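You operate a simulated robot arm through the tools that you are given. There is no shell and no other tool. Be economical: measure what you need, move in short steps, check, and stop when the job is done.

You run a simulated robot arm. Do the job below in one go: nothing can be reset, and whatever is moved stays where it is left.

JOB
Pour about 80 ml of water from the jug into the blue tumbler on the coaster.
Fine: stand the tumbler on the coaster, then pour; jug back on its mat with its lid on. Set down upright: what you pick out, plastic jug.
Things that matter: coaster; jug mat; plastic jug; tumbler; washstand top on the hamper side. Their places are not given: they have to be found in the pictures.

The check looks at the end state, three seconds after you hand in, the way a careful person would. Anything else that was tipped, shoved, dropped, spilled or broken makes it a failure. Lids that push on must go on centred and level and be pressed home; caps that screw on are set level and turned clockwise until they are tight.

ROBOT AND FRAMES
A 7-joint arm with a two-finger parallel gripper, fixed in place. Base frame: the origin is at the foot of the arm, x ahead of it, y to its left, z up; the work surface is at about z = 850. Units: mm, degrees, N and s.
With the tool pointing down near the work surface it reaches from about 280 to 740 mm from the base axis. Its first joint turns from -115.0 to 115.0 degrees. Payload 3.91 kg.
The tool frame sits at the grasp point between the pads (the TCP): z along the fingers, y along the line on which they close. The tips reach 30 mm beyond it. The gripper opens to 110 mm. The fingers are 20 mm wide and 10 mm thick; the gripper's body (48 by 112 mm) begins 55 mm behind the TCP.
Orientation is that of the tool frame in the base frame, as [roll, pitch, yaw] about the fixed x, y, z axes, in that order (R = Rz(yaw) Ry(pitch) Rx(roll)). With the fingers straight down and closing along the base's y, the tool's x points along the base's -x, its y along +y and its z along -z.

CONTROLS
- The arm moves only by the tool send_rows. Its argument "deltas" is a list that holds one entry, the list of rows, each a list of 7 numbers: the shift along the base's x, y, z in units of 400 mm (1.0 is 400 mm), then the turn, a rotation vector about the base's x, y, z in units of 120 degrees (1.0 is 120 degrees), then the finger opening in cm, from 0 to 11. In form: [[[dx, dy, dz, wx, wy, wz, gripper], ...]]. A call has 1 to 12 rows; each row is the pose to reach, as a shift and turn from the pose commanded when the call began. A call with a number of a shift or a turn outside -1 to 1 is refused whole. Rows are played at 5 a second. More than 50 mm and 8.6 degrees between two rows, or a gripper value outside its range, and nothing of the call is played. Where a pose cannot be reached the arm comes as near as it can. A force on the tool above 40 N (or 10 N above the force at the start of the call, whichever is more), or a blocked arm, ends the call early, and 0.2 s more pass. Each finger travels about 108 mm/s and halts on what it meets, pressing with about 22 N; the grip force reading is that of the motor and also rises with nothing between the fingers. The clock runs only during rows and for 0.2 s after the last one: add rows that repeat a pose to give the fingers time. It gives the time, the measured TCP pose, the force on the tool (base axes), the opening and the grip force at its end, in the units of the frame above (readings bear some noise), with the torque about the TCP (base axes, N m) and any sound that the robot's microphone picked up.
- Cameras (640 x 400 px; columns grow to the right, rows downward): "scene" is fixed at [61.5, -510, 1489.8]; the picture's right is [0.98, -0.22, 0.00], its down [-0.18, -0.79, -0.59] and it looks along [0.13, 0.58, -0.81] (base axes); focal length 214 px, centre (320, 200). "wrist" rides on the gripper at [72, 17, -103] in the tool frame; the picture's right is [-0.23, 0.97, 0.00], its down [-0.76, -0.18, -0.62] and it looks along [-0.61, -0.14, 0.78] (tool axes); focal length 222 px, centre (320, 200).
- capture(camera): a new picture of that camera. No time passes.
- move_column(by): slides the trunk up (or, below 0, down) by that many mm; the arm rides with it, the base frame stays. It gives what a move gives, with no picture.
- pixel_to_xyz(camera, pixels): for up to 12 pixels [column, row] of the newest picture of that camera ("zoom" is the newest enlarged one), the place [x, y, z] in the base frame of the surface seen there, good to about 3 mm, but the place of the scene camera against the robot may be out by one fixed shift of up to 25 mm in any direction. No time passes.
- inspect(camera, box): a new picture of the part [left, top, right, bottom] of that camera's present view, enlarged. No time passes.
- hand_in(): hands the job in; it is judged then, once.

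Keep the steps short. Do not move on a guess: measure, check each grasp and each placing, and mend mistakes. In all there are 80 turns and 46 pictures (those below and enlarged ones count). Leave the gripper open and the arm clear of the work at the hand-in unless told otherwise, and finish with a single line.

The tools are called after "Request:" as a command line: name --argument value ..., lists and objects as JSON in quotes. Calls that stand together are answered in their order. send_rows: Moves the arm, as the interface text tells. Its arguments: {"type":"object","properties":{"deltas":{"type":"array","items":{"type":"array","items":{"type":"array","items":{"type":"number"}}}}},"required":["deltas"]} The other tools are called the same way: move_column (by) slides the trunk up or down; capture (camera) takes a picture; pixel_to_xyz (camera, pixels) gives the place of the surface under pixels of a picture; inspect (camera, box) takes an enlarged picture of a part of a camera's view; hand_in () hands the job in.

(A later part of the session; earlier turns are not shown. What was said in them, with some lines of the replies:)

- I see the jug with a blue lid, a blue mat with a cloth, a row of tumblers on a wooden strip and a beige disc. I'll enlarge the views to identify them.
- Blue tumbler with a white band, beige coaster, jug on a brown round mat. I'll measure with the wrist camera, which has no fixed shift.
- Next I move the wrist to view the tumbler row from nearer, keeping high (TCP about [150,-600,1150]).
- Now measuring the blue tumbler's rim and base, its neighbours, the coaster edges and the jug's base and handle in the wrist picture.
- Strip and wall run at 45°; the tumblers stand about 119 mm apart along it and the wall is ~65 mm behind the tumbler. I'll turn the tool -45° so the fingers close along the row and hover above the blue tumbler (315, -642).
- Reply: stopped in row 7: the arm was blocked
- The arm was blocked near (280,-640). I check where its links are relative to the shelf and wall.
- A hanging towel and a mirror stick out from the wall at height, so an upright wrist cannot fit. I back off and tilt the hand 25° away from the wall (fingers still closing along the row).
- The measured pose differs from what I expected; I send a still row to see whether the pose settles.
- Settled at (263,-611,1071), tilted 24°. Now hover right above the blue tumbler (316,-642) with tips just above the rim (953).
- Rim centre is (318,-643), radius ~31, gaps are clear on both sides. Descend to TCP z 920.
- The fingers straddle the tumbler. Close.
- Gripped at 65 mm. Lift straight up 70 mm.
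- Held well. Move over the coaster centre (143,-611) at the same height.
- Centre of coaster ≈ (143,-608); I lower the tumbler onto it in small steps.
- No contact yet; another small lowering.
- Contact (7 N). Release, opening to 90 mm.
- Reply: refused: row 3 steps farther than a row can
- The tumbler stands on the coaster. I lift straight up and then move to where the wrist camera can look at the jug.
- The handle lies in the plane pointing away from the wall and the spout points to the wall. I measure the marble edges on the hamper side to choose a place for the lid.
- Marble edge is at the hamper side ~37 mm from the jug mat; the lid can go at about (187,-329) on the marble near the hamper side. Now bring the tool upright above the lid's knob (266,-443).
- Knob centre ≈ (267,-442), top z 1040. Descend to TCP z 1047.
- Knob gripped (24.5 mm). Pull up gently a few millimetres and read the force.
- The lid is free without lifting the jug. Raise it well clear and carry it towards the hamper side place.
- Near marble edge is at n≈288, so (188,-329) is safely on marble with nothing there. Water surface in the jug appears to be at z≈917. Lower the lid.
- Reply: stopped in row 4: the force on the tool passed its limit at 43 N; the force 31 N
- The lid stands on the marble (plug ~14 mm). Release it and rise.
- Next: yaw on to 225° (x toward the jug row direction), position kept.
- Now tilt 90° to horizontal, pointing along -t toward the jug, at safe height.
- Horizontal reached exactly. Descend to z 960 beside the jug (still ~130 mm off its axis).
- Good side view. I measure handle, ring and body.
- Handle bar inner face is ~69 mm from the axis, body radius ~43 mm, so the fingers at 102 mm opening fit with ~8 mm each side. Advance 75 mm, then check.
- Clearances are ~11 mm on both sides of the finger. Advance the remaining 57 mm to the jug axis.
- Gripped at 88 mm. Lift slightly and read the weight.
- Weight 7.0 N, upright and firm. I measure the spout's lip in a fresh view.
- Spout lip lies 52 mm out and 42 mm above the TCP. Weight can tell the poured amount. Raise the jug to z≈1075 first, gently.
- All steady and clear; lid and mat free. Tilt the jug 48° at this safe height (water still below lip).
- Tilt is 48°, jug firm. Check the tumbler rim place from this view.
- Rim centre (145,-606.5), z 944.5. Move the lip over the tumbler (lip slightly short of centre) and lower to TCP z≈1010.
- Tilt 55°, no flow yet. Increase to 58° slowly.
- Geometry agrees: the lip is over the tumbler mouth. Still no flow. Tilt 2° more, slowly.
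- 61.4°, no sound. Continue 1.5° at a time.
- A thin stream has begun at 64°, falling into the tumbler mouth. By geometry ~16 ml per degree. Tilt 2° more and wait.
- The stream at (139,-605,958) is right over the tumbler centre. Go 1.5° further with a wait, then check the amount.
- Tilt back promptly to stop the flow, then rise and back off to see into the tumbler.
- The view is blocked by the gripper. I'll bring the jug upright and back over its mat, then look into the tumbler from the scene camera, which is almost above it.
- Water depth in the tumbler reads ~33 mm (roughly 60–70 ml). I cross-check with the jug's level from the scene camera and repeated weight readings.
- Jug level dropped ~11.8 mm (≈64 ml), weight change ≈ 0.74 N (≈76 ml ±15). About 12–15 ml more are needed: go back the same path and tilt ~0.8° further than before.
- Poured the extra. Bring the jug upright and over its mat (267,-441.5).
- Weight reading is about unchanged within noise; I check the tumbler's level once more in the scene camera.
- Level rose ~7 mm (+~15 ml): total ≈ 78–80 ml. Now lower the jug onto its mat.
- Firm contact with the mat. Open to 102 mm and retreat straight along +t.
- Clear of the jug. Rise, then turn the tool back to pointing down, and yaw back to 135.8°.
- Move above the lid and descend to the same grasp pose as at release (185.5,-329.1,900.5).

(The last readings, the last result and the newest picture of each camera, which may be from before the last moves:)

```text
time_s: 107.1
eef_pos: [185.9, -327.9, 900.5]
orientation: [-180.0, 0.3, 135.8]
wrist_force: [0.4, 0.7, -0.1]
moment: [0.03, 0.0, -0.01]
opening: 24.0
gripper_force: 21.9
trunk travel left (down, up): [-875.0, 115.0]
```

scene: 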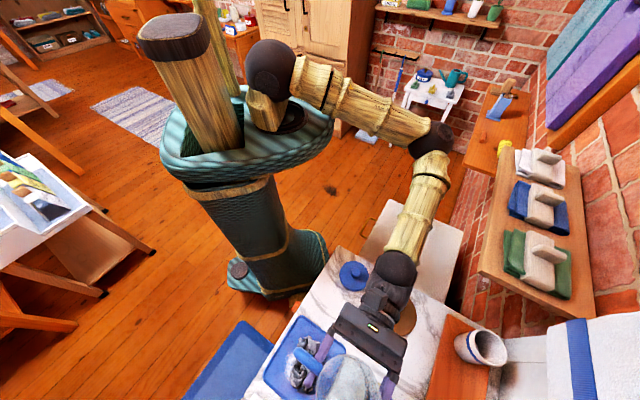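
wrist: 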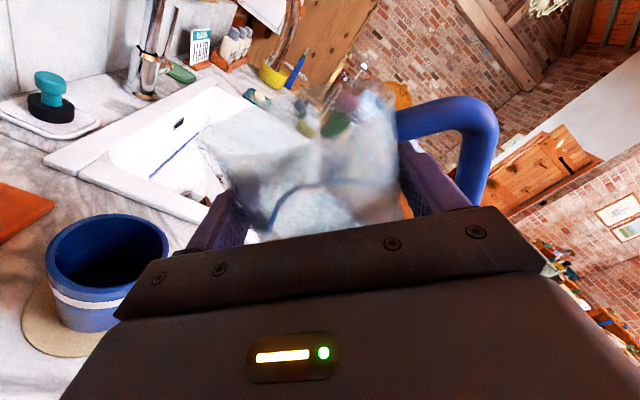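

Knob gripped (24 mm). Lift the lid and bring it over the jug (264.5,-441).

Request:
send_rows --deltas '[[[0, 0, 0.05, 0, 0, 0, 0.5], [0, 0, 0.15, 0, 0, 0, 0.5], [0, 0, 0.27, 0, 0, 0, 0.5], [0, 0, 0.38, 0, 0, 0, 0.5], [0, 0, 0.48, 0, 0, 0, 0.5], [0, 0, 0.55, 0, 0, 0, 0.5], [0.05, -0.07, 0.55, 0, 0, 0, 0.5], [0.1, -0.145, 0.55, 0, 0, 0, 0.5], [0.15, -0.215, 0.55, 0, 0, 0, 0.5], [0.1965, -0.2825, 0.55, 0, 0, 0, 0.5], [0.1965, -0.2825, 0.45, 0, 0, 0, 0.5], [0.1965, -0.2825, 0.45, 0, 0, 0, 0.5]]]'

Request:
send_rows --deltas '[[[0, 0, 0, 0, 0, 0, 0.5]]]'

Request:
send_rows --deltas '[[[0, 0, 0, 0, 0, 0, 0.5]]]'

Request:
send_rows --deltas '[[[0, 0, 0, 0, 0, 0, 0.5]]]'

```text
time_s: 109.7
eef_pos: [265.0, -440.3, 1082.3]
orientation: [-180.0, 0.3, 135.8]
wrist_force: [0.3, 0.0, -0.6]
moment: [-0.03, 0.01, 0.01]
opening: 24.5
gripper_force: 22.4
trunk travel left (down, up): [-875.0, 115.0]
```

```text
time_s: 110.1
eef_pos: [266.6, -441.5, 1080.5]
orientation: [-179.9, 0.3, 135.8]
wrist_force: [0.0, -0.1, -0.3]
moment: [0.0, 0.01, -0.02]
opening: 24.5
gripper_force: 22.4
trunk travel left (down, up): [-875.0, 115.0]
```

```text
time_s: 110.5
eef_pos: [266.5, -440.4, 1082.3]
orientation: [-180.0, 0.4, 135.8]
wrist_force: [1.1, 0.1, 0.2]
moment: [-0.01, -0.02, 0.0]
opening: 24.1
gripper_force: 21.8
trunk travel left (down, up): [-875.0, 115.0]
```

```text
time_s: 110.9
eef_pos: [265.6, -441.0, 1081.7]
orientation: [-180.0, 0.3, 135.8]
wrist_force: [-0.2, 0.1, -0.6]
moment: [-0.02, -0.01, -0.04]
opening: 24.2
gripper_force: 22.2
trunk travel left (down, up): [-875.0, 115.0]
```

Pose is well aligned (within ~1 mm); nudge along the row by -1.5 mm and lower slowly.

Request:
send_rows --deltas '[[[-0.0027, -0.0027, -0.015, 0, 0, 0, 0.5], [-0.0027, -0.0027, -0.03, 0, 0, 0, 0.5], [-0.0027, -0.0027, -0.0375, 0, 0, 0, 0.5], [-0.0027, -0.0027, -0.045, 0, 0, 0, 0.5], [-0.0027, -0.0027, -0.0525, 0, 0, 0, 0.5], [-0.0027, -0.0027, -0.0575, 0, 0, 0, 0.5], [-0.0027, -0.0027, -0.0625, 0, 0, 0, 0.5], [-0.0027, -0.0027, -0.0675, 0, 0, 0, 0.5], [-0.0027, -0.0027, -0.0675, 0, 0, 0, 0.5]]]'

```text
time_s: 112.9
eef_pos: [263.3, -441.6, 1055.1]
orientation: [180.0, 0.3, 135.8]
wrist_force: [-0.3, -0.5, 0.3]
moment: [0.01, 0.01, 0.03]
opening: 24.2
gripper_force: 21.8
trunk travel left (down, up): [-875.0, 115.0]
```

Plug is inside the rim without force. Continue down to seat and press.

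Request:
send_rows --deltas '[[[0, 0, -0.005, 0, 0, 0, 0.5], [0, 0, -0.01, 0, 0, 0, 0.5], [0, 0, -0.015, 0, 0, 0, 0.5], [0, 0, -0.0195, 0, 0, 0, 0.5], [0, 0, -0.0225, 0, 0, 0, 0.5], [0, 0, -0.0255, 0, 0, 0, 0.5], [0, 0, -0.0255, 0, 0, 0, 0.5]]]'

```text
time_s: 114.5
eef_pos: [262.9, -440.9, 1045.5]
orientation: [-180.0, 0.5, 135.8]
wrist_force: [-3.1, 3.6, 16.0]
moment: [0.06, 0.0, 0.04]
opening: 24.5
gripper_force: 21.6
trunk travel left (down, up): [-875.0, 115.0]
```

Seated at z 1045.5 with 16 N; press a little more to be sure it is home.

Request:
send_rows --deltas '[[[0, 0, -0.002, 0, 0, 0, 0.5], [0, 0, -0.004, 0, 0, 0, 0.5], [0, 0, -0.0055, 0, 0, 0, 0.5], [0, 0, -0.0055, 0, 0, 0, 0.5]]]'

```text
time_s: 115.5
eef_pos: [262.0, -442.1, 1045.4]
orientation: [-179.9, 0.6, 135.8]
wrist_force: [-1.6, 1.8, 34.6]
moment: [-0.1, -0.13, 0.01]
opening: 24.7
gripper_force: 21.7
trunk travel left (down, up): [-875.0, 115.0]
```

Home (no further travel at 35 N). Relieve, release, and rise clear.

Request:
send_rows --deltas '[[[0, 0, 0.005, 0, 0, 0, 0.5], [0, 0, 0.006, 0, 0, 0, 3], [0, 0, 0.006, 0, 0, 0, 6], [0, 0, 0.006, 0, 0, 0, 6], [0, 0, 0.06, 0, 0, 0, 6], [0, 0, 0.14, 0, 0, 0, 6], [0, 0, 0.24, 0, 0, 0, 6], [-0.06, 0.08, 0.28, 0, 0, 0, 8], [-0.12, 0.16, 0.31, 0, 0, 0, 10], [-0.19, 0.24, 0.34, 0, 0, 0, 11], [-0.25, 0.32, 0.36, 0, 0, 0, 11], [-0.25, 0.32, 0.36, 0, 0, 0, 11]]]'

Request:
capture --camera "wrist"

```text
time_s: 118.1
eef_pos: [163.3, -316.0, 1185.8]
orientation: [-180.0, 0.2, 135.8]
wrist_force: [0.0, 0.5, -0.4]
moment: [0.03, 0.02, -0.01]
opening: 110.1
gripper_force: 0.0
trunk travel left (down, up): [-875.0, 115.0]
```

```text
0 pictures are left
5 turns are left
```

wrist: 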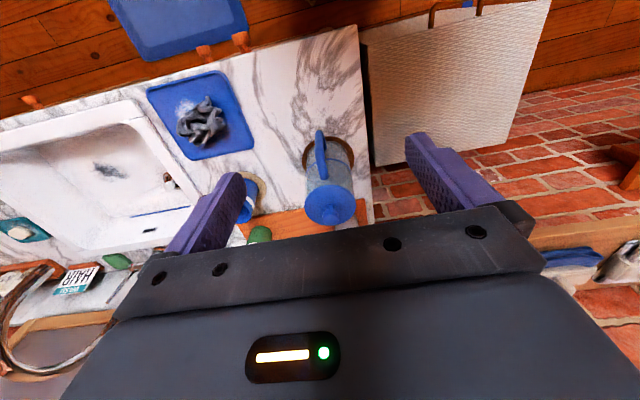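

Quick level check of the lid by surface points.

Request:
pixel_to_xyz --camera "wrist" --pixels '[[308, 200], [352, 200], [330, 188], [318, 218], [343, 215], [318, 190], [343, 190]]'

```text
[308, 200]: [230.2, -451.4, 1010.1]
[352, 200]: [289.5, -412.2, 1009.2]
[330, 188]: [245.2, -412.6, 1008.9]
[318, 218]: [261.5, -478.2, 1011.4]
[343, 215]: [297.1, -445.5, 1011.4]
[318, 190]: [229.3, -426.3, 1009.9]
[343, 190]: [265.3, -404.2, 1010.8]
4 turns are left
```

The lid sits level, with points around its edge all at z 1009–1011 (1010 before). The jug is upright on its mat, the tumbler is on the coaster, the gripper is open and the arm is clear. Handing in.

Request:
hand_in

```text
The job is handed in.
```

I poured roughly 80 ml into the blue tumbler on the coaster, estimated from the water levels, and set the jug back upright on its mat with its lid pressed on level.
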